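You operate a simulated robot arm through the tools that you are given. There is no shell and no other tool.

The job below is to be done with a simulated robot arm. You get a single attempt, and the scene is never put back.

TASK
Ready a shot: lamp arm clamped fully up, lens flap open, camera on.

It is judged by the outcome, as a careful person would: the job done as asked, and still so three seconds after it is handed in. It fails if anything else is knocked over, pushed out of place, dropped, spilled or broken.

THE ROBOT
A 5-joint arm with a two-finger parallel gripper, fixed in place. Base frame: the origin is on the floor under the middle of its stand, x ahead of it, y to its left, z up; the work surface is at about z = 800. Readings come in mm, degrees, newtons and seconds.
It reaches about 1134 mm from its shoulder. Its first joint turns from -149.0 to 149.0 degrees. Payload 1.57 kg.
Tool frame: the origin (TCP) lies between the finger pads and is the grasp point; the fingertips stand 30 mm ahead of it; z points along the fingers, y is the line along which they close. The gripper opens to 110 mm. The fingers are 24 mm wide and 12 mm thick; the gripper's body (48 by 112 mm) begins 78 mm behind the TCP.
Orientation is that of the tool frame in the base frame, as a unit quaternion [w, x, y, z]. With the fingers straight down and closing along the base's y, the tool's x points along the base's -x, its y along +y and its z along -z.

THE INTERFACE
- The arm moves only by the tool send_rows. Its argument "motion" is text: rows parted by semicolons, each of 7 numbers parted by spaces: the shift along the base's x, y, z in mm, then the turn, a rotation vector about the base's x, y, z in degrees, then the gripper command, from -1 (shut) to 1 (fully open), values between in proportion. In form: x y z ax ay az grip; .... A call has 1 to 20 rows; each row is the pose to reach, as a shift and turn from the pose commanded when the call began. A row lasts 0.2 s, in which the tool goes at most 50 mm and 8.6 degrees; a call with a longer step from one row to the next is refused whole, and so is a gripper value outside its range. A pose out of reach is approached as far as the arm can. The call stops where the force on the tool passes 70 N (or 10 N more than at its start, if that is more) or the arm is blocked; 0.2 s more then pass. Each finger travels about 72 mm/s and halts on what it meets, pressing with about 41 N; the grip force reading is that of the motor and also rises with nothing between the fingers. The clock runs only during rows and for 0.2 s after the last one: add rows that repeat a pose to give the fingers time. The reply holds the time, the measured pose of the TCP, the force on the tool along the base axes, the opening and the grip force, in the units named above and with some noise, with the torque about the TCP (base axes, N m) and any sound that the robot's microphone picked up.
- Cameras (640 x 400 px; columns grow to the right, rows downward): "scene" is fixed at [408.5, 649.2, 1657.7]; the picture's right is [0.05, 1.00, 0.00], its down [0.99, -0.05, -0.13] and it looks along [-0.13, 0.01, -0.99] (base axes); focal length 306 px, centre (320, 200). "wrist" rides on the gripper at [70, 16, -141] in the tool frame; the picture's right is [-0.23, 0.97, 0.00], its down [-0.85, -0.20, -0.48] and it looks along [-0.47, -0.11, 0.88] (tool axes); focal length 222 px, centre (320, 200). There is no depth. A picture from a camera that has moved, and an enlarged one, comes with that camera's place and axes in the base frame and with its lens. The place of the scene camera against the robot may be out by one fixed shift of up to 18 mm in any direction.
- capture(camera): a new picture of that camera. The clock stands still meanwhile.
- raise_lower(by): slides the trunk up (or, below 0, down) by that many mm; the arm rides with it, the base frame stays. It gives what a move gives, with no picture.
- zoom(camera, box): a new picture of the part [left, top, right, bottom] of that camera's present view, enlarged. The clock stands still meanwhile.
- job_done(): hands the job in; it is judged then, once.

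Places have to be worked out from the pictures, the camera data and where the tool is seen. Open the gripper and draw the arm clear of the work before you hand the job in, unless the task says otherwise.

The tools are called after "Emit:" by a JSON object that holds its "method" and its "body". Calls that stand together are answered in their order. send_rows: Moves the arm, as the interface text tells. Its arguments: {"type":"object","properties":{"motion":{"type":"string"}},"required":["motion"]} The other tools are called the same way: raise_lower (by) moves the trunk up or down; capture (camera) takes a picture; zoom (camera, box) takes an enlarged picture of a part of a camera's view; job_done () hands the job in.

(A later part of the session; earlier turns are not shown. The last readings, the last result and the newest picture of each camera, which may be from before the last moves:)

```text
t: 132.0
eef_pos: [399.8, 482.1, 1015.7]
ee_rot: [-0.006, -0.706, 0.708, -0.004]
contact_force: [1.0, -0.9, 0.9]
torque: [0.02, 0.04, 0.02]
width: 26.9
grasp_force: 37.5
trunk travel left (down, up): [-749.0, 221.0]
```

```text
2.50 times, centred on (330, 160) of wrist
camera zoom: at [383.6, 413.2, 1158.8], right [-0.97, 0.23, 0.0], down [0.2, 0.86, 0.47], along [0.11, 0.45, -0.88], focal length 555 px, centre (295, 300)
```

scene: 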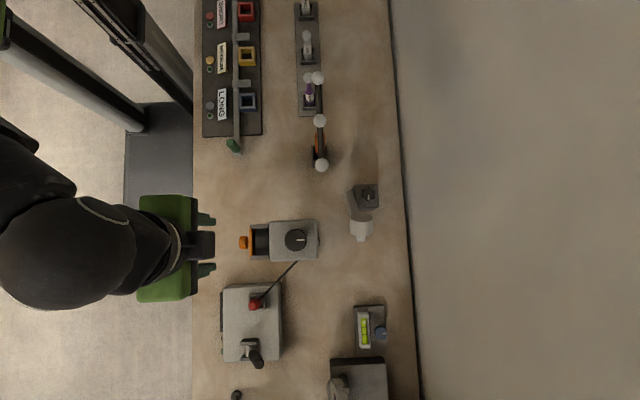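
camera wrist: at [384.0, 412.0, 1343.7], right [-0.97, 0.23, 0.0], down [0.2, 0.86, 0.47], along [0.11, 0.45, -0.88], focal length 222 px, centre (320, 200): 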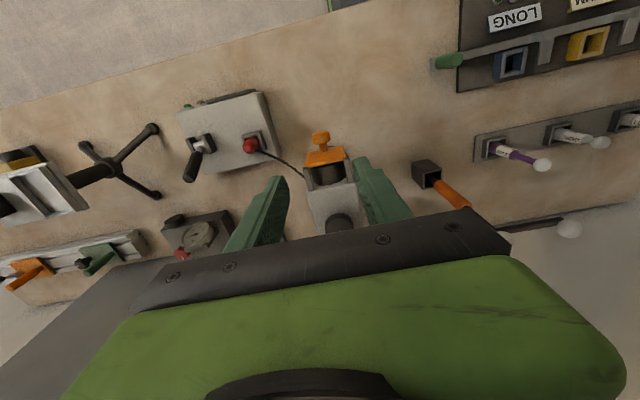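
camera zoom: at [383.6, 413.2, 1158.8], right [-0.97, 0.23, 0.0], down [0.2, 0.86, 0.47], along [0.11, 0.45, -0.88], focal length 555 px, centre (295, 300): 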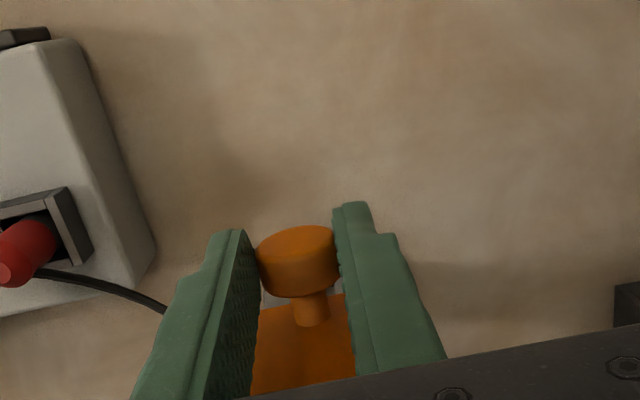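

Gripped (27 mm). I begin the opening arc: pull out a little, then up, alternating, and watch forces.

Emit:
{"method": "send_rows", "body": {"motion": "0 -2 0 0 0 0 -0.65; 0 -4 0 0 0 0 -0.65; 0 -4 0 0 0 0 -0.65"}}

Emit:
{"method": "raise_lower", "body": {"by": 5}}

Emit:
{"method": "send_rows", "body": {"motion": "0 -3 0 0 0 0 -0.65; 0 -6 0 0 0 0 -0.65; 0 -6 0 0 0 0 -0.65"}}

Emit:
{"method": "raise_lower", "body": {"by": 6}}

Emit:
{"method": "zoom", "body": {"camera": "wrist", "box": [230, 80, 430, 240]}}

```text
t: 132.8
eef_pos: [399.6, 480.5, 1015.4]
ee_rot: [-0.004, -0.707, 0.707, -0.004]
contact_force: [0.4, 22.5, 18.3]
torque: [0.19, -0.03, 0.0]
width: 27.2
grasp_force: 37.5
trunk travel left (down, up): [-749.0, 221.0]
```

```text
t: 133.3
eef_pos: [400.9, 475.9, 1019.2]
ee_rot: [-0.009, -0.706, 0.708, -0.005]
contact_force: [-12.0, -15.9, -32.0]
torque: [-0.93, 0.27, 0.17]
width: 26.8
grasp_force: 37.0
trunk travel left (down, up): [-754.0, 216.0]
```

```text
t: 134.1
eef_pos: [401.7, 476.6, 1021.8]
ee_rot: [0.005, 0.707, -0.707, 0.003]
contact_force: [-7.6, 19.5, 10.6]
torque: [0.09, 0.32, 0.15]
width: 26.7
grasp_force: 37.6
trunk travel left (down, up): [-754.0, 216.0]
```

```text
t: 134.7
eef_pos: [400.0, 469.8, 1026.5]
ee_rot: [-0.007, -0.706, 0.708, -0.005]
contact_force: [-13.3, -8.6, -12.8]
torque: [-0.46, 0.3, 0.14]
width: 25.3
grasp_force: 37.1
trunk travel left (down, up): [-760.0, 210.0]
```

```text
2.50 times, centred on (330, 160) of wrist
camera zoom: at [383.6, 402.3, 1170.2], right [-0.97, 0.23, 0.0], down [0.2, 0.86, 0.46], along [0.11, 0.45, -0.89], focal length 555 px, centre (295, 300)
```

zoom: 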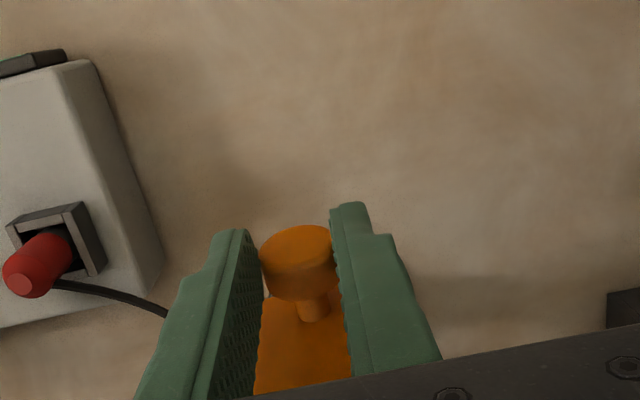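

It follows the predicted hinge arc (about 20° open). I continue.

Emit:
{"method": "send_rows", "body": {"motion": "0 -3 0 0 0 0 -0.65; 0 -6 0 0 0 0 -0.65; 0 -6 0 0 0 0 -0.65"}}

Emit:
{"method": "raise_lower", "body": {"by": 7}}

Emit:
{"method": "send_rows", "body": {"motion": "0 -2.5 0 0 0 0 -0.65; 0 -4.7 0 0 0 0 -0.65; 0 -4.7 0 0 0 0 -0.65"}}

Emit:
{"method": "raise_lower", "body": {"by": 8}}

Emit:
{"method": "send_rows", "body": {"motion": "0 -2.8 0 0 0 0 -0.65; 0 -2.8 0 0 0 0 -0.65"}}

Emit:
{"method": "raise_lower", "body": {"by": 8}}

Emit:
{"method": "zoom", "body": {"camera": "wrist", "box": [230, 80, 430, 240]}}

```text
t: 135.5
eef_pos: [400.0, 468.0, 1027.5]
ee_rot: [0.003, 0.708, -0.707, 0.004]
contact_force: [-4.0, 25.4, 24.0]
torque: [0.89, 0.17, -0.03]
width: 25.3
grasp_force: 36.6
trunk travel left (down, up): [-760.0, 210.0]
```

```text
t: 136.0
eef_pos: [400.1, 465.0, 1035.5]
ee_rot: [0.007, 0.707, -0.707, 0.005]
contact_force: [-7.2, -0.2, 13.4]
torque: [0.62, 0.28, -0.02]
width: 20.2
grasp_force: 34.2
trunk travel left (down, up): [-767.0, 203.0]
```

```text
t: 136.8
eef_pos: [400.1, 464.0, 1034.8]
ee_rot: [0.004, 0.707, -0.707, 0.004]
contact_force: [-0.8, 30.3, 37.0]
torque: [1.68, 0.0, -0.02]
width: 20.0
grasp_force: 33.8
trunk travel left (down, up): [-767.0, 203.0]
```

```text
t: 137.4
eef_pos: [401.0, 460.6, 1041.5]
ee_rot: [-0.007, -0.707, 0.707, -0.006]
contact_force: [0.0, -0.3, 0.0]
torque: [-0.03, -0.01, -0.04]
width: 19.3
grasp_force: 0.0
trunk travel left (down, up): [-775.0, 195.0]
```

```text
t: 138.0
eef_pos: [401.1, 459.6, 1042.7]
ee_rot: [-0.006, -0.707, 0.707, -0.005]
contact_force: [0.1, 0.2, 0.8]
torque: [-0.01, 0.0, 0.02]
width: 19.1
grasp_force: 0.1
trunk travel left (down, up): [-775.0, 195.0]
```

```text
t: 138.6
eef_pos: [402.7, 459.8, 1050.1]
ee_rot: [-0.005, -0.707, 0.707, -0.005]
contact_force: [-1.2, 0.7, 0.3]
torque: [0.02, -0.01, -0.02]
width: 19.3
grasp_force: 0.0
trunk travel left (down, up): [-783.0, 187.0]
```

```text
2.50 times, centred on (330, 160) of wrist
camera zoom: at [384.8, 389.8, 1192.8], right [-0.97, 0.23, 0.0], down [0.2, 0.86, 0.47], along [0.11, 0.45, -0.88], focal length 555 px, centre (295, 300)
```

zoom: 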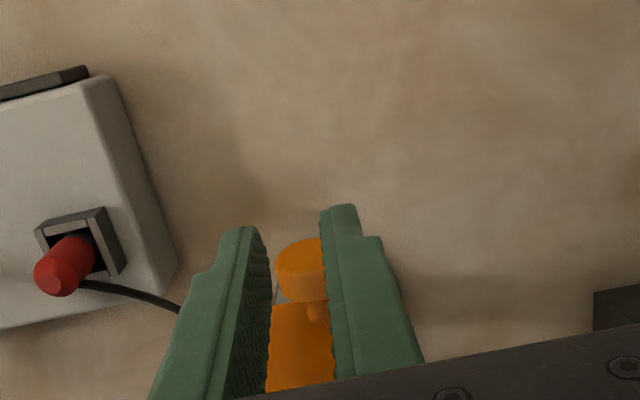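

The knob slipped out of the tip grip and the flap fell shut. I'll instead lift it from beneath with the closed fingers of a tilted tool. First I open, rise, and swing back with the tool turned to heading 120°.

Emit:
{"method": "send_rows", "body": {"motion": "0 0 0 0 0 0 -0.2; 0 0 0 0 0 0 0; 0 0 0 0 0 0 0"}}

Emit:
{"method": "raise_lower", "body": {"by": 60}}

Emit:
{"method": "capture", "body": {"camera": "wrist"}}

Emit:
{"method": "send_rows", "body": {"motion": "24 -39 0 0 0 5 -0.3; 48 -78 0 0 0 10 -0.6; 72 -116 0 0 0 15 -1; 96 -155 0 0 0 20 -1; 120 -194 0 0 0 25 -1; 144 -232 0 0 0 30 -1; 144 -232 0 0 0 30 -1"}}

Emit:
{"method": "send_rows", "body": {"motion": "-15.7 27.1 2.05 6.5 3.75 0 -1; -31.1 53.8 8.2 13 7.5 0 -1; -45.9 79.5 18.3 19.5 11.25 0 -1; -60 103.9 32.2 26 15 0 -1; -73.1 126.5 49.6 32.5 18.75 0 -1; -84.9 147 70.3 39 22.5 0 -1; -95.2 164.9 93.9 45.5 26.25 0 -1; -103.9 180 120 52 30 0 -1; -103.9 180 120 52 30 0 -1"}}

Emit:
{"method": "capture", "body": {"camera": "wrist"}}

Emit:
{"method": "capture", "body": {"camera": "scene"}}

```text
t: 139.4
eef_pos: [401.6, 458.3, 1050.4]
ee_rot: [-0.006, -0.707, 0.708, -0.005]
contact_force: [0.1, 0.8, -0.2]
torque: [-0.01, 0.02, -0.04]
width: 55.0
grasp_force: 0.0
trunk travel left (down, up): [-783.0, 187.0]
```

```text
t: 140.4
eef_pos: [402.8, 459.2, 1109.7]
ee_rot: [-0.005, -0.707, 0.708, -0.004]
contact_force: [0.3, 0.3, -0.5]
torque: [0.01, 0.0, 0.02]
width: 54.9
grasp_force: 0.1
trunk travel left (down, up): [-843.0, 127.0]
```

```text
taken
camera wrist: at [384.8, 389.8, 1252.7], right [-0.97, 0.23, 0.0], down [0.2, 0.86, 0.47], along [0.11, 0.45, -0.88], focal length 222 px, centre (320, 200)
```

wrist: 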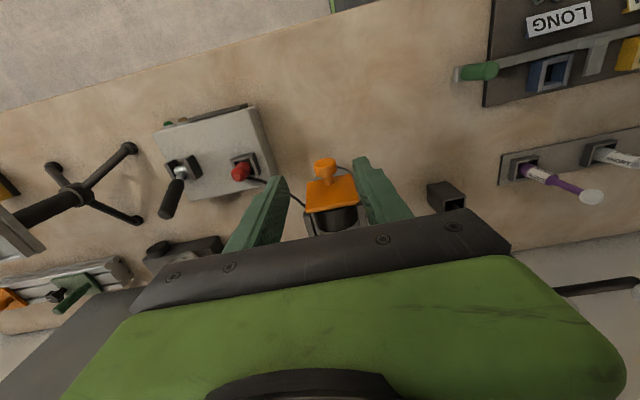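

```text
t: 142.0
eef_pos: [542.2, 227.2, 1110.7]
ee_rot: [0.003, 0.866, -0.5, 0.006]
contact_force: [0.4, 0.6, 0.0]
torque: [0.01, 0.02, -0.02]
width: 0.1
grasp_force: 21.5
trunk travel left (down, up): [-843.0, 127.0]
```

```text
t: 144.0
eef_pos: [440.3, 407.6, 1226.2]
ee_rot: [-0.247, 0.752, -0.434, -0.43]
contact_force: [-1.0, 0.3, 0.8]
torque: [-0.01, 0.03, 0.01]
width: 0.1
grasp_force: 21.4
out of reach, approached as far as the arm can: row 7, 8, 9
trunk travel left (down, up): [-843.0, 127.0]
```

```text
taken
camera wrist: at [504.1, 261.7, 1239.2], right [-0.9, -0.39, 0.2], down [0.16, 0.12, 0.98], along [-0.4, 0.91, -0.05], focal length 222 px, centre (320, 200)
```

wrist: 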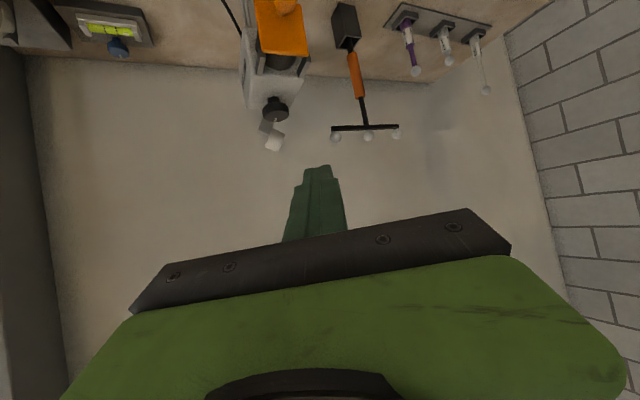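

```text
taken
```

scene: 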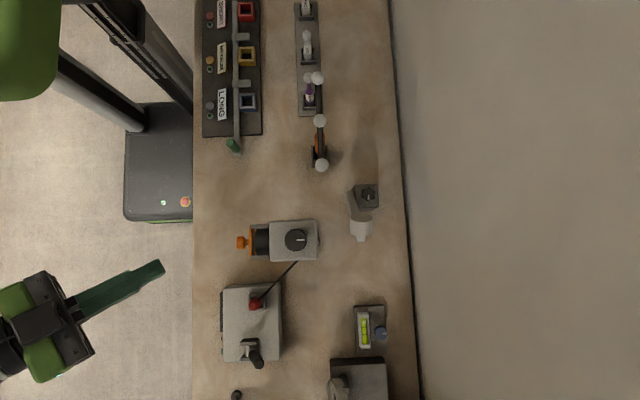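

The tool is tilted 60° at heading 120°. I check the flap's present state in the scene view and the wrist view.

Emit:
{"method": "zoom", "body": {"camera": "scene", "box": [230, 210, 330, 272]}}

Emit:
{"method": "zoom", "body": {"camera": "wrist", "box": [220, 0, 420, 160]}}

```text
6.40 times, centred on (280, 241) of scene
camera zoom: at [408.5, 649.2, 1657.7], right [0.05, 1.0, 0.0], down [0.99, -0.05, -0.13], along [-0.13, 0.01, -0.99], focal length 1960 px, centre (576, -62)
```

zoom: 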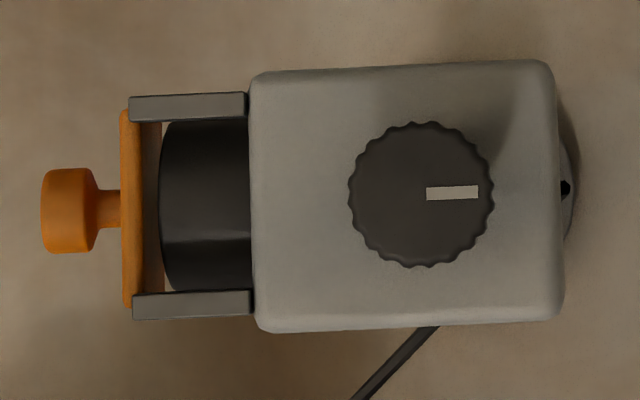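

```text
2.50 times, centred on (320, 80) of wrist
camera zoom: at [504.1, 261.7, 1239.2], right [-0.9, -0.39, 0.2], down [0.16, 0.12, 0.98], along [-0.4, 0.91, -0.05], focal length 555 px, centre (320, 500)
```

zoom: 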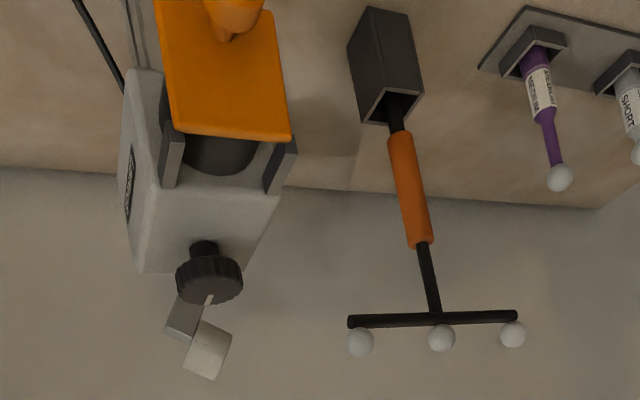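

The flap is ajar and stays there by friction, which is good. I lower to below the knob level (TCP z≈955) in front of the camera.

Emit:
{"method": "raise_lower", "body": {"by": -180}}

Emit:
{"method": "raise_lower", "body": {"by": -88}}

Emit:
{"method": "capture", "body": {"camera": "wrist"}}

Emit:
{"method": "capture", "body": {"camera": "scene"}}

```text
t: 146.0
eef_pos: [441.0, 406.8, 1047.0]
ee_rot: [-0.247, 0.753, -0.435, -0.429]
contact_force: [0.1, -0.8, 0.0]
torque: [0.01, 0.01, 0.0]
width: 0.2
grasp_force: 21.8
trunk travel left (down, up): [-663.0, 307.0]
```

```text
t: 147.2
eef_pos: [439.7, 407.0, 958.5]
ee_rot: [-0.247, 0.753, -0.434, -0.429]
contact_force: [-1.0, -0.1, 0.5]
torque: [0.04, -0.03, -0.01]
width: 0.2
grasp_force: 21.2
trunk travel left (down, up): [-575.0, 395.0]
```

```text
taken
camera wrist: at [504.2, 261.5, 971.2], right [-0.9, -0.39, 0.2], down [0.16, 0.12, 0.98], along [-0.4, 0.91, -0.05], focal length 222 px, centre (320, 200)
```

wrist: 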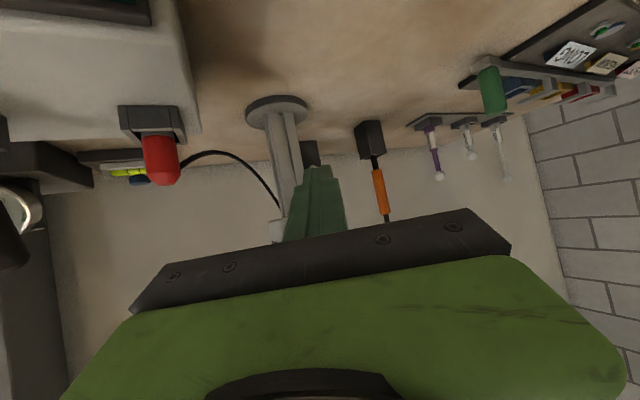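

```text
taken
```

scene: 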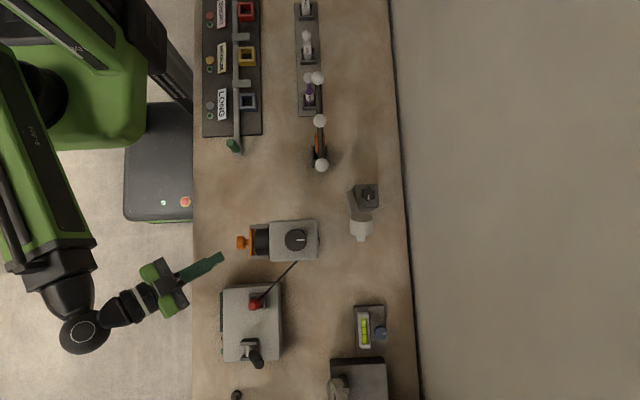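

Finger tip is at ≈(427,429,943). I advance 80 mm along the tool's heading to get beneath the knob.

Emit:
{"method": "send_rows", "body": {"motion": "-13 23 0 0 0 0 -1; -27 46 0 0 0 0 -1; -40 69 0 0 0 0 -1; -40 69 0 0 0 0 -1"}}

Emit:
{"method": "capture", "body": {"camera": "wrist"}}

Emit:
{"method": "zoom", "body": {"camera": "scene", "box": [170, 200, 330, 300]}}

```text
t: 148.2
eef_pos: [401.1, 476.7, 957.2]
ee_rot: [-0.247, 0.752, -0.434, -0.43]
contact_force: [0.8, -0.1, 0.2]
torque: [0.03, -0.01, -0.04]
width: 0.0
grasp_force: 21.0
trunk travel left (down, up): [-575.0, 395.0]
```

```text
taken
camera wrist: at [465.1, 331.1, 971.2], right [-0.9, -0.39, 0.2], down [0.16, 0.12, 0.98], along [-0.4, 0.91, -0.05], focal length 222 px, centre (320, 200)
```

wrist: 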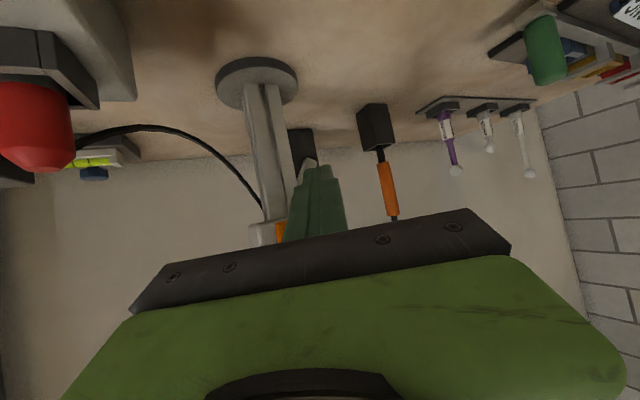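

```text
4.00 times, centred on (250, 250) of scene
camera zoom: at [408.5, 649.2, 1657.7], right [0.05, 1.0, 0.0], down [0.99, -0.05, -0.13], along [-0.13, 0.01, -0.99], focal length 1225 px, centre (600, 0)
```

zoom: 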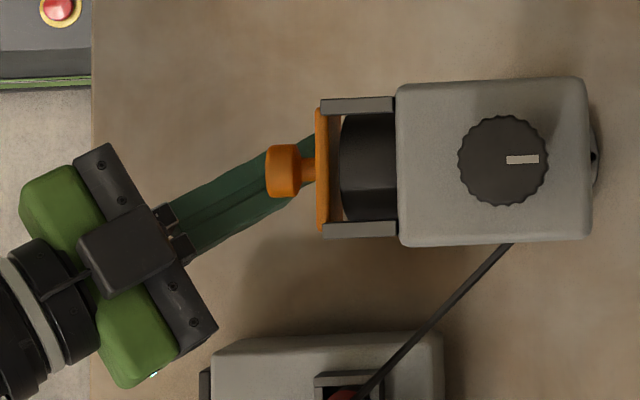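

The finger lies right under the knob. Now I raise the trunk in steps to lift the flap.

Emit:
{"method": "raise_lower", "body": {"by": 25}}

Emit:
{"method": "raise_lower", "body": {"by": 15}}

Emit:
{"method": "raise_lower", "body": {"by": 15}}

Emit:
{"method": "zoom", "body": {"camera": "scene", "box": [170, 200, 330, 300]}}

Emit:
{"method": "zoom", "body": {"camera": "wrist", "box": [220, 80, 420, 240]}}

```text
t: 148.7
eef_pos: [402.8, 470.1, 968.5]
ee_rot: [-0.239, 0.759, -0.436, -0.421]
contact_force: [5.8, -9.4, -9.9]
torque: [0.22, 0.13, 0.0]
width: 0.0
grasp_force: 21.1
trunk travel left (down, up): [-590.0, 380.0]
stopped: the force on the tool passed its limit at 90 N (the readings are from after the stop); the commanded pose is now the measured one
```

```text
t: 149.2
eef_pos: [403.2, 464.7, 973.7]
ee_rot: [-0.231, 0.763, -0.437, -0.416]
contact_force: [8.1, -13.3, -13.3]
torque: [0.22, 0.13, -0.01]
width: 0.0
grasp_force: 21.6
trunk travel left (down, up): [-598.0, 372.0]
stopped: the force on the tool passed its limit at 82 N (the readings are from after the stop); the commanded pose is now the measured one
```

```text
t: 149.6
eef_pos: [402.6, 459.0, 978.9]
ee_rot: [-0.224, 0.768, -0.438, -0.41]
contact_force: [6.8, -15.1, -15.7]
torque: [0.17, 0.17, -0.03]
width: 0.0
grasp_force: 21.4
trunk travel left (down, up): [-608.0, 362.0]
stopped: the force on the tool passed its limit at 79 N (the readings are from after the stop); the commanded pose is now the measured one
```

```text
4.00 times, centred on (250, 250) of scene
camera zoom: at [408.5, 649.2, 1657.7], right [0.05, 1.0, 0.0], down [0.99, -0.05, -0.13], along [-0.13, 0.01, -0.99], focal length 1225 px, centre (600, 0)
```

zoom: 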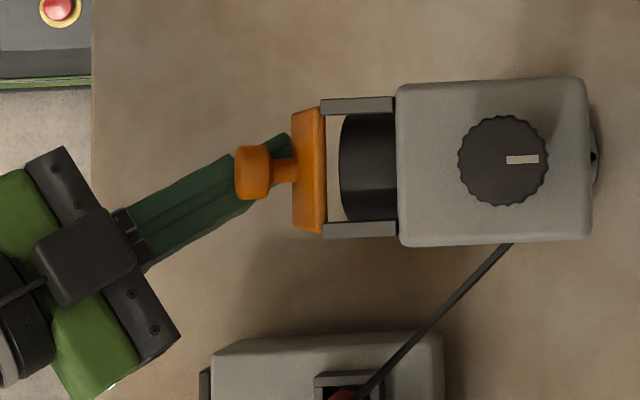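

```text
2.50 times, centred on (320, 160) of wrist
camera zoom: at [468.4, 316.9, 1001.3], right [-0.9, -0.39, 0.2], down [0.14, 0.18, 0.97], along [-0.42, 0.9, -0.11], focal length 555 px, centre (320, 300)
```

zoom: 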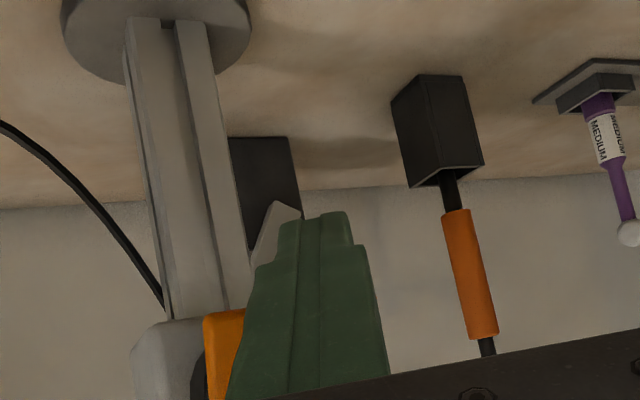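

The flap is opening (about 35–40° now) and the leverage improves from here; I keep raising in steps.

Emit:
{"method": "raise_lower", "body": {"by": 12}}

Emit:
{"method": "raise_lower", "body": {"by": 12}}

Emit:
{"method": "raise_lower", "body": {"by": 12}}

Emit:
{"method": "zoom", "body": {"camera": "scene", "box": [170, 200, 330, 300]}}

```text
t: 150.1
eef_pos: [402.3, 455.2, 984.2]
ee_rot: [-0.218, 0.772, -0.439, -0.404]
contact_force: [6.2, -16.4, -15.0]
torque: [0.08, 0.11, -0.08]
width: 0.0
grasp_force: 21.6
trunk travel left (down, up): [-617.0, 353.0]
stopped: the force on the tool passed its limit at 79 N (the readings are from after the stop); the commanded pose is now the measured one
```

```text
t: 150.6
eef_pos: [401.5, 450.8, 988.5]
ee_rot: [-0.21, 0.777, -0.442, -0.396]
contact_force: [6.0, -13.7, -16.6]
torque: [-0.39, -0.03, -0.09]
width: 0.0
grasp_force: 21.7
trunk travel left (down, up): [-626.0, 344.0]
stopped: the force on the tool passed its limit at 79 N (the readings are from after the stop); the commanded pose is now the measured one
```

```text
t: 151.1
eef_pos: [402.2, 444.3, 993.6]
ee_rot: [-0.202, 0.782, -0.443, -0.391]
contact_force: [4.9, -15.0, -16.0]
torque: [-0.34, 0.0, -0.09]
width: 0.3
grasp_force: 21.4
trunk travel left (down, up): [-635.0, 335.0]
stopped: the force on the tool passed its limit at 76 N (the readings are from after the stop); the commanded pose is now the measured one
```

```text
4.00 times, centred on (250, 250) of scene
camera zoom: at [408.5, 649.2, 1657.7], right [0.05, 1.0, 0.0], down [0.99, -0.05, -0.13], along [-0.13, 0.01, -0.99], focal length 1225 px, centre (600, 0)
```

zoom: 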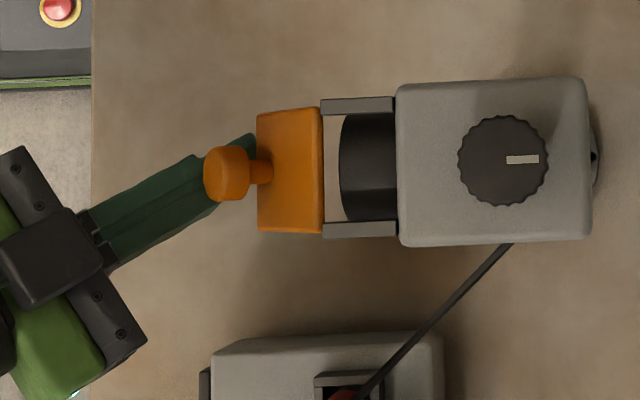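

The flap is ~40° open and holding by friction, but my finger slope makes it bind. I'll back out, and come back with a flatter finger (heading 150°, tilt ~75°) under the plate's lower edge, which lifts much better.

Emit:
{"method": "raise_lower", "body": {"by": -22}}

Emit:
{"method": "send_rows", "body": {"motion": "11 -20 0 0 0 0 -1; 23 -39 0 0 0 0 -1; 34 -59 0 0 0 0 -1; 45 -78 0 0 0 0 -1; 45 -78 0 0 0 0 -1"}}

Emit:
{"method": "zoom", "body": {"camera": "scene", "box": [170, 200, 330, 300]}}

```text
t: 151.7
eef_pos: [400.5, 446.8, 972.4]
ee_rot: [-0.204, 0.781, -0.442, -0.391]
contact_force: [-0.5, 0.2, -0.1]
torque: [-0.01, 0.02, 0.01]
width: 0.2
grasp_force: 21.3
trunk travel left (down, up): [-613.0, 357.0]
```

```text
t: 152.9
eef_pos: [445.1, 369.9, 972.5]
ee_rot: [-0.204, 0.78, -0.442, -0.392]
contact_force: [0.4, -0.1, 0.6]
torque: [-0.01, 0.0, 0.0]
width: 0.1
grasp_force: 21.7
trunk travel left (down, up): [-613.0, 357.0]
```

```text
4.00 times, centred on (250, 250) of scene
camera zoom: at [408.5, 649.2, 1657.7], right [0.05, 1.0, 0.0], down [0.99, -0.05, -0.13], along [-0.13, 0.01, -0.99], focal length 1225 px, centre (600, 0)
```

zoom: 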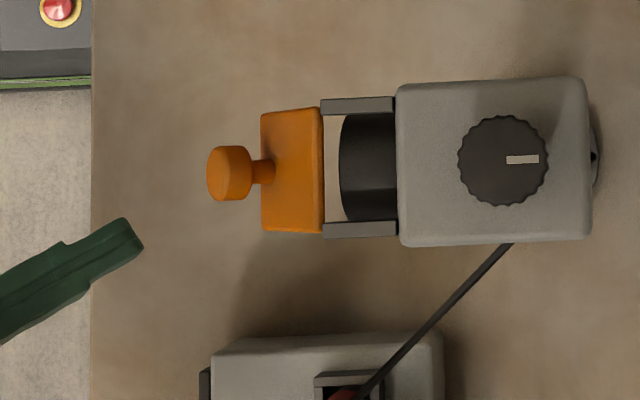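

The flap holds at ~42°. I re-orient the tool (heading 150°, tilt 75°) at a retracted place.

Emit:
{"method": "send_rows", "body": {"motion": "11.4 9.6 0 0 0 6.75 -1; 24.7 16.9 0 0 0 13.5 -1; 39.9 22.3 0 0 0 20.25 -1; 57.3 26.5 0 0 0 27 -1; 57.3 26.5 0 0 0 27 -1"}}

Emit:
{"method": "send_rows", "body": {"motion": "-15.7 9 26.6 3.83 6.64 0 -1; -28.1 16.2 55.2 7.67 13.3 0 -1; -37.1 21.4 85.7 11.5 19.9 0 -1; -37.1 21.4 85.7 11.5 19.9 0 -1"}}

Emit:
{"method": "capture", "body": {"camera": "wrist"}}

Emit:
{"method": "capture", "body": {"camera": "scene"}}

```text
t: 154.1
eef_pos: [498.3, 403.3, 971.9]
ee_rot: [-0.11, 0.864, -0.249, -0.425]
contact_force: [0.0, 0.6, 0.5]
torque: [0.03, -0.03, -0.01]
width: 0.0
grasp_force: 21.1
out of reach, approached as far as the arm can: row 4, 5
trunk travel left (down, up): [-613.0, 357.0]
```

```text
t: 155.1
eef_pos: [434.5, 473.2, 1056.1]
ee_rot: [-0.164, 0.76, -0.232, -0.584]
contact_force: [-0.3, 0.3, 0.5]
torque: [-0.02, 0.0, -0.01]
width: 0.3
grasp_force: 20.6
out of reach, approached as far as the arm can: row 1, 2, 3, 4
trunk travel left (down, up): [-613.0, 357.0]
```

```text
taken
camera wrist: at [554.5, 374.2, 1026.4], right [-0.58, -0.78, 0.24], down [0.32, 0.06, 0.95], along [-0.75, 0.62, 0.22], focal length 222 px, centre (320, 200)
```

wrist: 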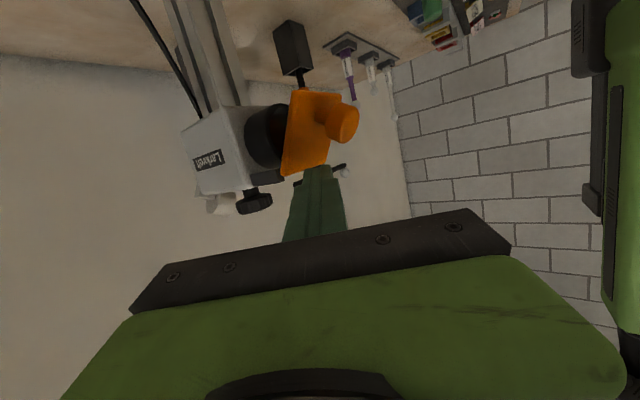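

```text
taken
```

scene: 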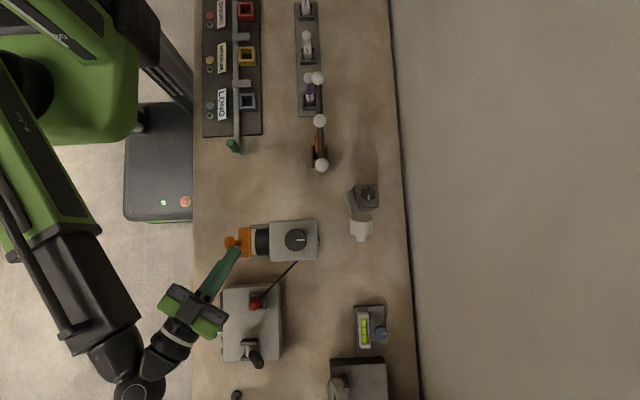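

The wrist bend limit (~134°) pulled the pose in; the finger is now just above the flap without contact. I raise 20, back away to heading 138°, then lower to go underneath.

Emit:
{"method": "raise_lower", "body": {"by": 20}}

Emit:
{"method": "send_rows", "body": {"motion": "8 -24 0 0 0 -3.1 -1; 16 -48 0 0 0 -6.2 -1; 24 -71 0 0 0 -9.3 -1; 24 -71 0 0 0 -9.3 -1"}}

Emit:
{"method": "zoom", "body": {"camera": "scene", "box": [150, 190, 350, 330]}}

```text
t: 155.8
eef_pos: [435.4, 472.9, 1075.6]
ee_rot: [-0.165, 0.76, -0.233, -0.584]
contact_force: [1.4, -0.7, 0.2]
torque: [-0.01, -0.01, 0.0]
width: 0.0
grasp_force: 21.0
trunk travel left (down, up): [-633.0, 337.0]
```

```text
t: 156.8
eef_pos: [460.1, 402.2, 1075.5]
ee_rot: [-0.211, 0.738, -0.294, -0.569]
contact_force: [-0.1, -0.4, 1.0]
torque: [-0.01, -0.03, -0.04]
width: 0.0
grasp_force: 21.2
trunk travel left (down, up): [-633.0, 337.0]
```

```text
2.86 times, centred on (250, 260) of scene
camera zoom: at [408.5, 649.2, 1657.7], right [0.05, 1.0, 0.0], down [0.99, -0.05, -0.13], along [-0.13, 0.01, -0.99], focal length 875 px, centre (520, 29)
```

zoom: 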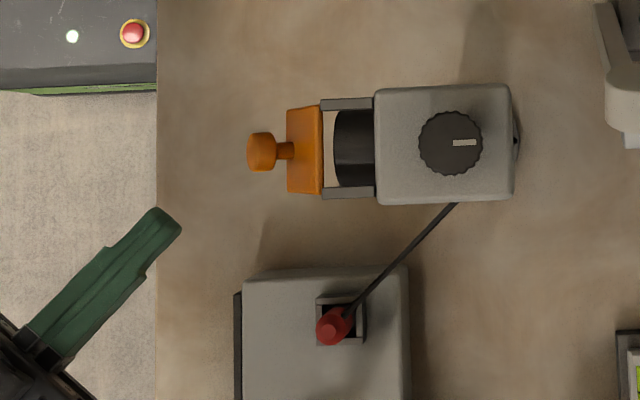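

Flap still holds at ~42°. I lower 113 and then advance under the plate's lower edge.

Emit:
{"method": "raise_lower", "body": {"by": -113}}

Emit:
{"method": "send_rows", "body": {"motion": "-17 15 0 0 0 0 -1; -34 30 0 0 0 0 -1; -51 45 0 0 0 0 -1; -67 60 0 0 0 0 -1; -67 60 0 0 0 0 -1"}}

Emit:
{"method": "capture", "body": {"camera": "wrist"}}

Emit:
{"method": "zoom", "body": {"camera": "scene", "box": [150, 190, 350, 330]}}

```text
t: 158.2
eef_pos: [460.0, 402.4, 962.7]
ee_rot: [-0.211, 0.739, -0.294, -0.568]
contact_force: [0.3, -0.4, 0.1]
torque: [-0.02, -0.02, 0.03]
width: 0.0
grasp_force: 21.7
trunk travel left (down, up): [-520.0, 450.0]
```

```text
t: 159.4
eef_pos: [393.8, 463.0, 962.1]
ee_rot: [-0.21, 0.739, -0.292, -0.569]
contact_force: [-0.7, -0.5, 0.6]
torque: [0.0, 0.0, 0.02]
width: 0.0
grasp_force: 21.5
trunk travel left (down, up): [-520.0, 450.0]
```

```text
taken
camera wrist: at [495.7, 345.2, 933.3], right [-0.7, -0.68, 0.24], down [0.32, 0.0, 0.95], along [-0.64, 0.74, 0.21], focal length 222 px, centre (320, 200)
```

wrist: 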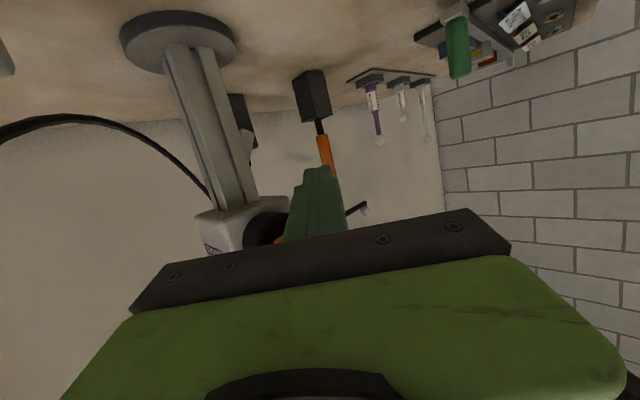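

```text
2.86 times, centred on (250, 260) of scene
camera zoom: at [408.5, 649.2, 1657.7], right [0.05, 1.0, 0.0], down [0.99, -0.05, -0.13], along [-0.13, 0.01, -0.99], focal length 875 px, centre (520, 29)
```

zoom: 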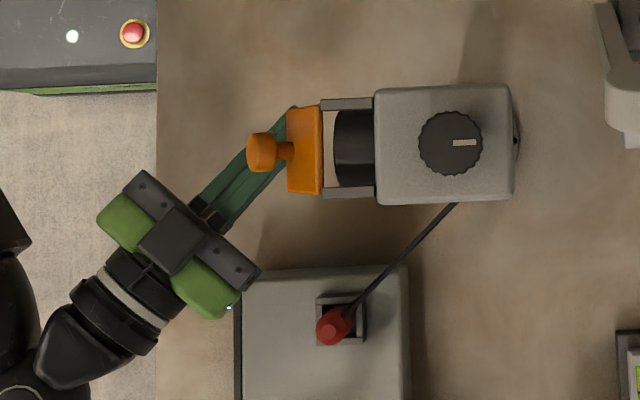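

The finger is under the knob and the plate's edge. I raise in steps.

Emit:
{"method": "raise_lower", "body": {"by": 15}}

Emit:
{"method": "raise_lower", "body": {"by": 12}}

Emit:
{"method": "raise_lower", "body": {"by": 12}}

Emit:
{"method": "zoom", "body": {"camera": "scene", "box": [150, 190, 350, 330]}}

```text
t: 160.1
eef_pos: [394.6, 461.6, 974.5]
ee_rot: [-0.21, 0.74, -0.294, -0.567]
contact_force: [-5.0, -10.6, -15.5]
torque: [-0.18, -0.07, 0.09]
width: 0.0
grasp_force: 20.9
trunk travel left (down, up): [-535.0, 435.0]
```

```text
t: 160.5
eef_pos: [392.8, 459.1, 978.6]
ee_rot: [-0.201, 0.745, -0.296, -0.563]
contact_force: [3.7, -11.1, -13.7]
torque: [-0.19, -0.02, 0.01]
width: 0.0
grasp_force: 21.0
trunk travel left (down, up): [-542.0, 428.0]
stopped: the force on the tool passed its limit at 84 N (the readings are from after the stop); the commanded pose is now the measured one
```

```text
t: 161.0
eef_pos: [393.5, 454.4, 982.5]
ee_rot: [-0.194, 0.749, -0.299, -0.558]
contact_force: [5.4, -13.5, -16.4]
torque: [-0.18, -0.03, -0.04]
width: 0.1
grasp_force: 21.5
trunk travel left (down, up): [-550.0, 420.0]
stopped: the force on the tool passed its limit at 81 N (the readings are from after the stop); the commanded pose is now the measured one
```

```text
2.86 times, centred on (250, 260) of scene
camera zoom: at [408.5, 649.2, 1657.7], right [0.05, 1.0, 0.0], down [0.99, -0.05, -0.13], along [-0.13, 0.01, -0.99], focal length 875 px, centre (520, 29)
```

zoom: 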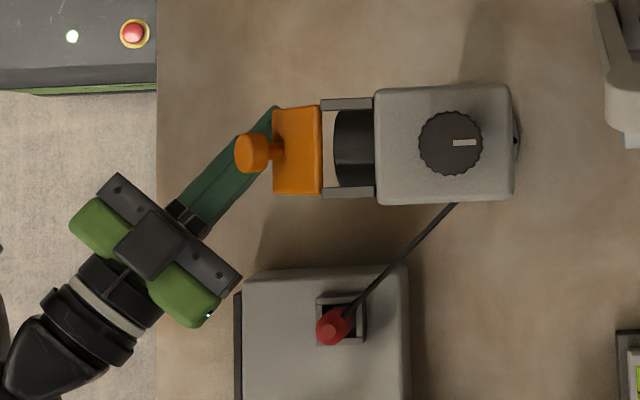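

It moves but the hinge friction is considerable. I follow the edge's arc: pull −y a few mm before each rise so friction helps.

Emit:
{"method": "send_rows", "body": {"motion": "0 -2.5 0 0 0 0 -1; 0 -5 0 0 0 0 -1"}}

Emit:
{"method": "raise_lower", "body": {"by": 10}}

Emit:
{"method": "send_rows", "body": {"motion": "0 -2.5 0 0 0 0 -1; 0 -5 0 0 0 0 -1"}}

Emit:
{"method": "raise_lower", "body": {"by": 10}}

Emit:
{"method": "send_rows", "body": {"motion": "0 -2.5 0 0 0 0 -1; 0 -4 0 0 0 0 -1"}}

Emit:
{"method": "raise_lower", "body": {"by": 10}}

Emit:
{"method": "zoom", "body": {"camera": "scene", "box": [150, 190, 350, 330]}}

Emit:
{"method": "capture", "body": {"camera": "wrist"}}

```text
t: 161.6
eef_pos: [391.3, 449.8, 983.0]
ee_rot: [-0.196, 0.749, -0.297, -0.559]
contact_force: [0.0, 0.2, -0.7]
torque: [-0.03, -0.01, 0.01]
width: 0.3
grasp_force: 21.3
trunk travel left (down, up): [-550.0, 420.0]
```

```text
t: 162.2
eef_pos: [392.0, 445.4, 992.0]
ee_rot: [-0.192, 0.751, -0.298, -0.557]
contact_force: [-4.5, -44.2, -35.1]
torque: [-0.35, -0.15, 0.27]
width: 0.0
grasp_force: 20.9
trunk travel left (down, up): [-560.0, 410.0]
```

```text
t: 162.8
eef_pos: [391.9, 444.3, 994.2]
ee_rot: [-0.197, 0.749, -0.298, -0.559]
contact_force: [-2.7, -21.3, -15.9]
torque: [-0.11, -0.05, 0.08]
width: 0.0
grasp_force: 21.0
trunk travel left (down, up): [-560.0, 410.0]
```

```text
t: 163.3
eef_pos: [392.6, 439.1, 1004.2]
ee_rot: [-0.193, 0.75, -0.296, -0.559]
contact_force: [0.8, -52.6, -25.2]
torque: [-0.01, 0.01, 0.07]
width: 0.0
grasp_force: 21.5
trunk travel left (down, up): [-570.0, 400.0]
```

```text
t: 163.9
eef_pos: [389.5, 439.4, 1004.7]
ee_rot: [-0.195, 0.749, -0.295, -0.561]
contact_force: [-0.2, -25.0, -12.3]
torque: [0.06, 0.01, 0.0]
width: 0.0
grasp_force: 20.8
trunk travel left (down, up): [-570.0, 400.0]
```

```text
t: 164.5
eef_pos: [392.6, 439.8, 1015.6]
ee_rot: [-0.197, 0.748, -0.297, -0.56]
contact_force: [4.4, -23.5, -3.7]
torque: [0.3, 0.1, -0.32]
width: 0.1
grasp_force: 21.9
trunk travel left (down, up): [-580.0, 390.0]
```

```text
2.86 times, centred on (250, 260) of scene
camera zoom: at [408.5, 649.2, 1657.7], right [0.05, 1.0, 0.0], down [0.99, -0.05, -0.13], along [-0.13, 0.01, -0.99], focal length 875 px, centre (520, 29)
```

zoom: 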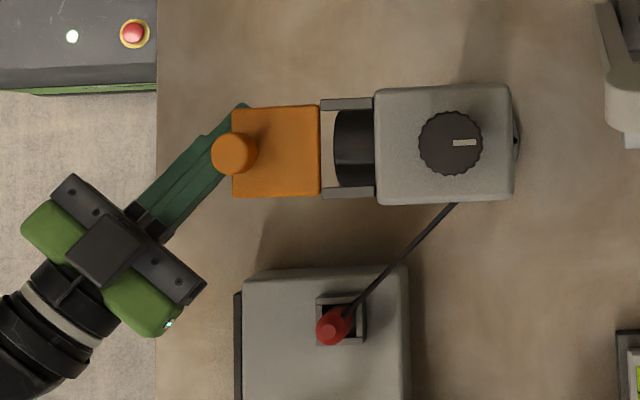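

```text
taken
camera wrist: at [496.6, 321.9, 991.6], right [-0.69, -0.68, 0.25], down [0.31, 0.04, 0.95], along [-0.65, 0.74, 0.18], focal length 222 px, centre (320, 200)
```

wrist: 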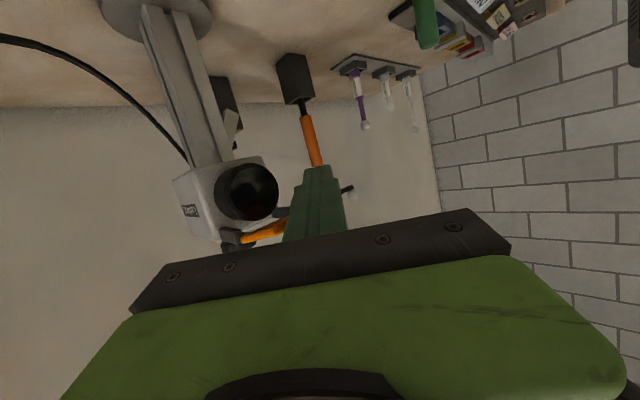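

The lens is now uncovered with the flap near 75–80°. I keep lifting to bring it to its fully open stop.

Emit:
{"method": "raise_lower", "body": {"by": 12}}

Emit:
{"method": "send_rows", "body": {"motion": "0 3 0 0 0 0 -1; 0 5 0 0 0 0 -1"}}

Emit:
{"method": "raise_lower", "body": {"by": 12}}

Emit:
{"method": "send_rows", "body": {"motion": "0 3 0 0 0 0 -1; 0 5 0 0 0 0 -1"}}

Emit:
{"method": "raise_lower", "body": {"by": 12}}

Emit:
{"method": "zoom", "body": {"camera": "scene", "box": [150, 190, 350, 330]}}

Emit:
{"method": "capture", "body": {"camera": "wrist"}}

```text
t: 165.1
eef_pos: [392.6, 438.6, 1026.7]
ee_rot: [-0.197, 0.748, -0.297, -0.56]
contact_force: [4.6, -28.0, 1.3]
torque: [0.36, 0.0, -0.4]
width: 0.0
grasp_force: 21.0
trunk travel left (down, up): [-592.0, 378.0]
```

```text
t: 165.7
eef_pos: [391.6, 439.7, 1027.9]
ee_rot: [-0.195, 0.749, -0.295, -0.561]
contact_force: [11.8, -63.5, 0.6]
torque: [0.84, 0.17, -0.88]
width: 0.1
grasp_force: 20.7
trunk travel left (down, up): [-592.0, 378.0]
```

```text
t: 166.3
eef_pos: [391.6, 440.9, 1040.8]
ee_rot: [-0.195, 0.749, -0.295, -0.561]
contact_force: [14.0, -55.8, 8.5]
torque: [0.79, 0.03, -0.81]
width: 0.1
grasp_force: 21.2
trunk travel left (down, up): [-604.0, 366.0]
```

```text
t: 166.8
eef_pos: [391.0, 439.8, 1039.7]
ee_rot: [-0.192, 0.75, -0.293, -0.561]
contact_force: [9.4, -39.0, 6.1]
torque: [0.57, 0.02, -0.59]
width: 0.2
grasp_force: 20.8
trunk travel left (down, up): [-604.0, 366.0]
stopped in row 2: the force on the tool passed its limit at 72 N (the readings are from after the stop); the commanded pose is now the measured one
```

```text
t: 167.2
eef_pos: [392.0, 439.4, 1042.3]
ee_rot: [-0.185, 0.754, -0.299, -0.554]
contact_force: [5.8, -25.8, -18.5]
torque: [0.16, 0.17, -0.35]
width: 0.0
grasp_force: 21.4
trunk travel left (down, up): [-612.0, 358.0]
stopped: the force on the tool passed its limit at 79 N (the readings are from after the stop); the commanded pose is now the measured one
```

```text
2.86 times, centred on (250, 260) of scene
camera zoom: at [408.5, 649.2, 1657.7], right [0.05, 1.0, 0.0], down [0.99, -0.05, -0.13], along [-0.13, 0.01, -0.99], focal length 875 px, centre (520, 29)
```

zoom: 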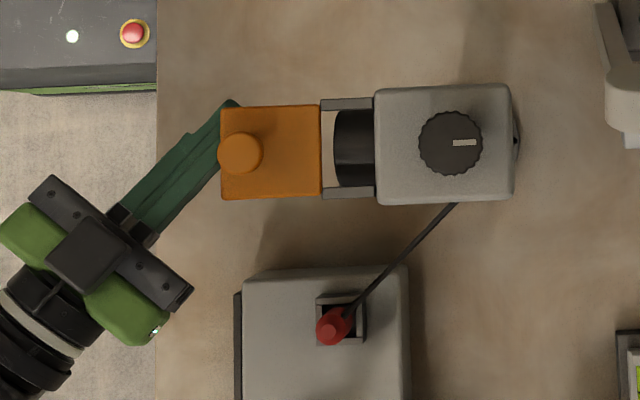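

```text
taken
camera wrist: at [497.0, 322.8, 1021.9], right [-0.69, -0.68, 0.27], down [0.3, 0.07, 0.95], along [-0.66, 0.73, 0.16], focal length 222 px, centre (320, 200)
```

wrist: 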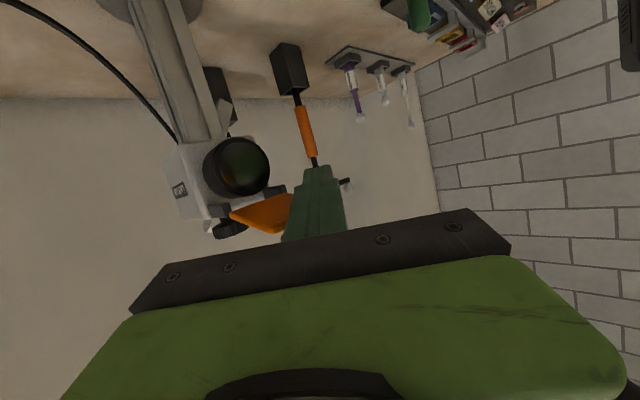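

The flap is roughly level (≥90°) and my finger now presses on its end edge sideways. I lower 30, move further under it, and lift again to check for the stop.

Emit:
{"method": "raise_lower", "body": {"by": -30}}

Emit:
{"method": "zoom", "body": {"camera": "scene", "box": [150, 190, 350, 330]}}

Emit:
{"method": "capture", "body": {"camera": "wrist"}}

```text
t: 168.0
eef_pos: [392.0, 440.2, 1012.6]
ee_rot: [-0.185, 0.754, -0.296, -0.556]
contact_force: [9.3, -42.0, -10.2]
torque: [0.53, 0.23, -0.59]
width: 0.0
grasp_force: 22.0
trunk travel left (down, up): [-582.0, 388.0]
```

```text
2.86 times, centred on (250, 260) of scene
camera zoom: at [408.5, 649.2, 1657.7], right [0.05, 1.0, 0.0], down [0.99, -0.05, -0.13], along [-0.13, 0.01, -0.99], focal length 875 px, centre (520, 29)
```

zoom: 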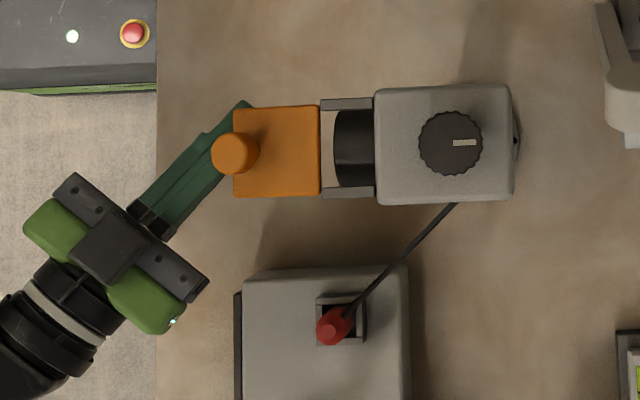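

```text
taken
camera wrist: at [496.5, 322.9, 992.5], right [-0.68, -0.68, 0.26], down [0.3, 0.06, 0.95], along [-0.66, 0.73, 0.16], focal length 222 px, centre (320, 200)
```

wrist: 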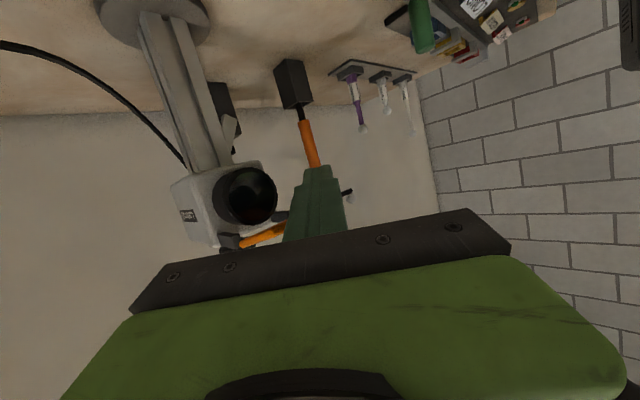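

The plate end was riding on the finger's side and came back down with it. I back off, drop lower, move properly underneath, then lift.

Emit:
{"method": "send_rows", "body": {"motion": "3 -5 0 0 0 0 -1; 6 -10 0 0 0 0 -1; 6 -10 0 0 0 0 -1"}}

Emit:
{"method": "raise_lower", "body": {"by": -28}}

Emit:
{"method": "send_rows", "body": {"motion": "-4 9 0 0 0 0 -1; -8 18 0 0 0 0 -1; -12 28 0 0 0 0 -1; -12 28 0 0 0 0 -1"}}

Emit:
{"method": "zoom", "body": {"camera": "scene", "box": [150, 190, 350, 330]}}

Emit:
{"method": "capture", "body": {"camera": "wrist"}}

```text
t: 168.8
eef_pos: [394.9, 434.5, 1012.6]
ee_rot: [-0.187, 0.754, -0.297, -0.556]
contact_force: [-0.6, -0.8, -0.5]
torque: [0.05, 0.02, 0.0]
width: 0.1
grasp_force: 21.6
trunk travel left (down, up): [-582.0, 388.0]
```

```text
t: 169.5
eef_pos: [395.6, 432.4, 983.3]
ee_rot: [-0.185, 0.754, -0.296, -0.556]
contact_force: [-0.1, -0.2, -0.3]
torque: [0.0, -0.01, -0.02]
width: 0.0
grasp_force: 22.1
trunk travel left (down, up): [-554.0, 416.0]
```

```text
t: 170.5
eef_pos: [382.2, 462.9, 985.9]
ee_rot: [-0.187, 0.753, -0.298, -0.556]
contact_force: [-0.4, -0.1, -0.4]
torque: [0.01, 0.0, -0.01]
width: 0.0
grasp_force: 21.4
trunk travel left (down, up): [-554.0, 416.0]
```

```text
2.86 times, centred on (250, 260) of scene
camera zoom: at [408.5, 649.2, 1657.7], right [0.05, 1.0, 0.0], down [0.99, -0.05, -0.13], along [-0.13, 0.01, -0.99], focal length 875 px, centre (520, 29)
```

zoom: 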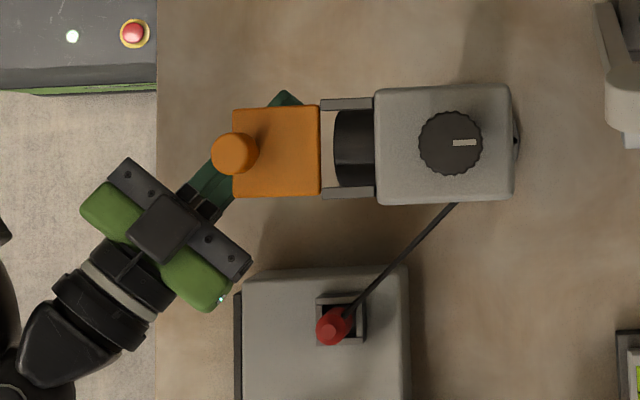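

```text
taken
camera wrist: at [488.4, 345.1, 964.3], right [-0.69, -0.68, 0.26], down [0.3, 0.06, 0.95], along [-0.66, 0.73, 0.16], focal length 222 px, centre (320, 200)
```

wrist: 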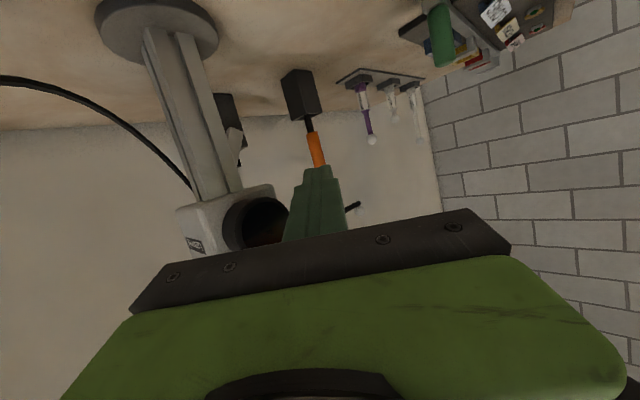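

Now the finger lies squarely beneath the plate. I lift in steps.

Emit:
{"method": "raise_lower", "body": {"by": 25}}

Emit:
{"method": "raise_lower", "body": {"by": 15}}

Emit:
{"method": "raise_lower", "body": {"by": 15}}

Emit:
{"method": "zoom", "body": {"camera": "scene", "box": [150, 190, 350, 330]}}

Emit:
{"method": "capture", "body": {"camera": "wrist"}}

```text
t: 171.2
eef_pos: [382.4, 461.8, 1009.5]
ee_rot: [-0.187, 0.754, -0.298, -0.555]
contact_force: [-0.3, -0.8, 0.1]
torque: [0.01, -0.02, 0.01]
width: 0.0
grasp_force: 20.6
trunk travel left (down, up): [-579.0, 391.0]
```

```text
t: 171.9
eef_pos: [382.4, 462.1, 1024.1]
ee_rot: [-0.187, 0.754, -0.298, -0.555]
contact_force: [-0.3, -0.4, 0.1]
torque: [0.0, 0.04, 0.02]
width: 0.3
grasp_force: 21.1
trunk travel left (down, up): [-594.0, 376.0]
```

```text
t: 172.3
eef_pos: [383.2, 461.1, 1025.0]
ee_rot: [-0.177, 0.759, -0.302, -0.548]
contact_force: [-18.9, 5.0, -83.5]
torque: [-0.29, 1.97, 0.17]
width: 0.1
grasp_force: 21.9
trunk travel left (down, up): [-604.0, 366.0]
stopped: the force on the tool passed its limit at 84 N (the readings are from after the stop); the commanded pose is now the measured one
```

```text
2.86 times, centred on (250, 260) of scene
camera zoom: at [408.5, 649.2, 1657.7], right [0.05, 1.0, 0.0], down [0.99, -0.05, -0.13], along [-0.13, 0.01, -0.99], focal length 875 px, centre (520, 29)
```

zoom: 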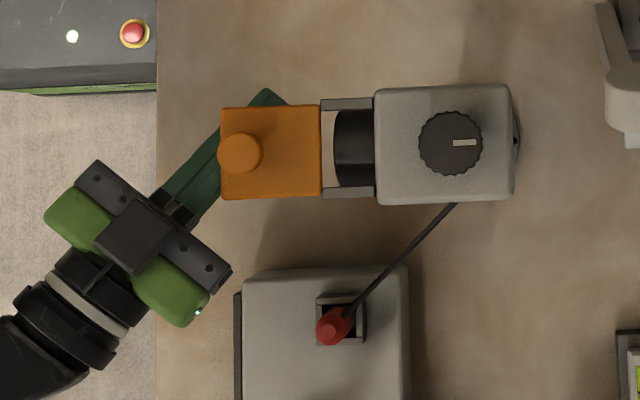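

```text
taken
camera wrist: at [489.8, 343.4, 1010.3], right [-0.69, -0.67, 0.28], down [0.29, 0.09, 0.95], along [-0.67, 0.73, 0.14], focal length 222 px, centre (320, 200)
```

wrist: 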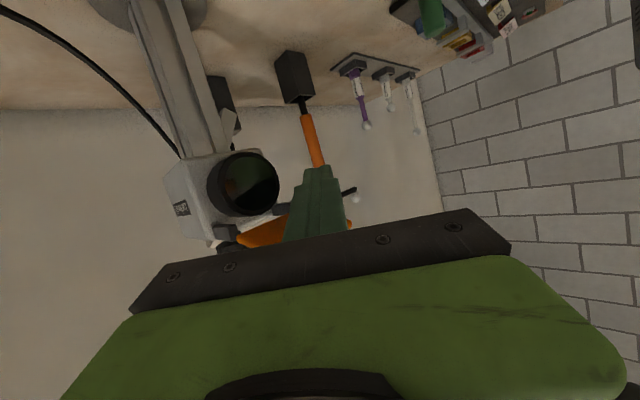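

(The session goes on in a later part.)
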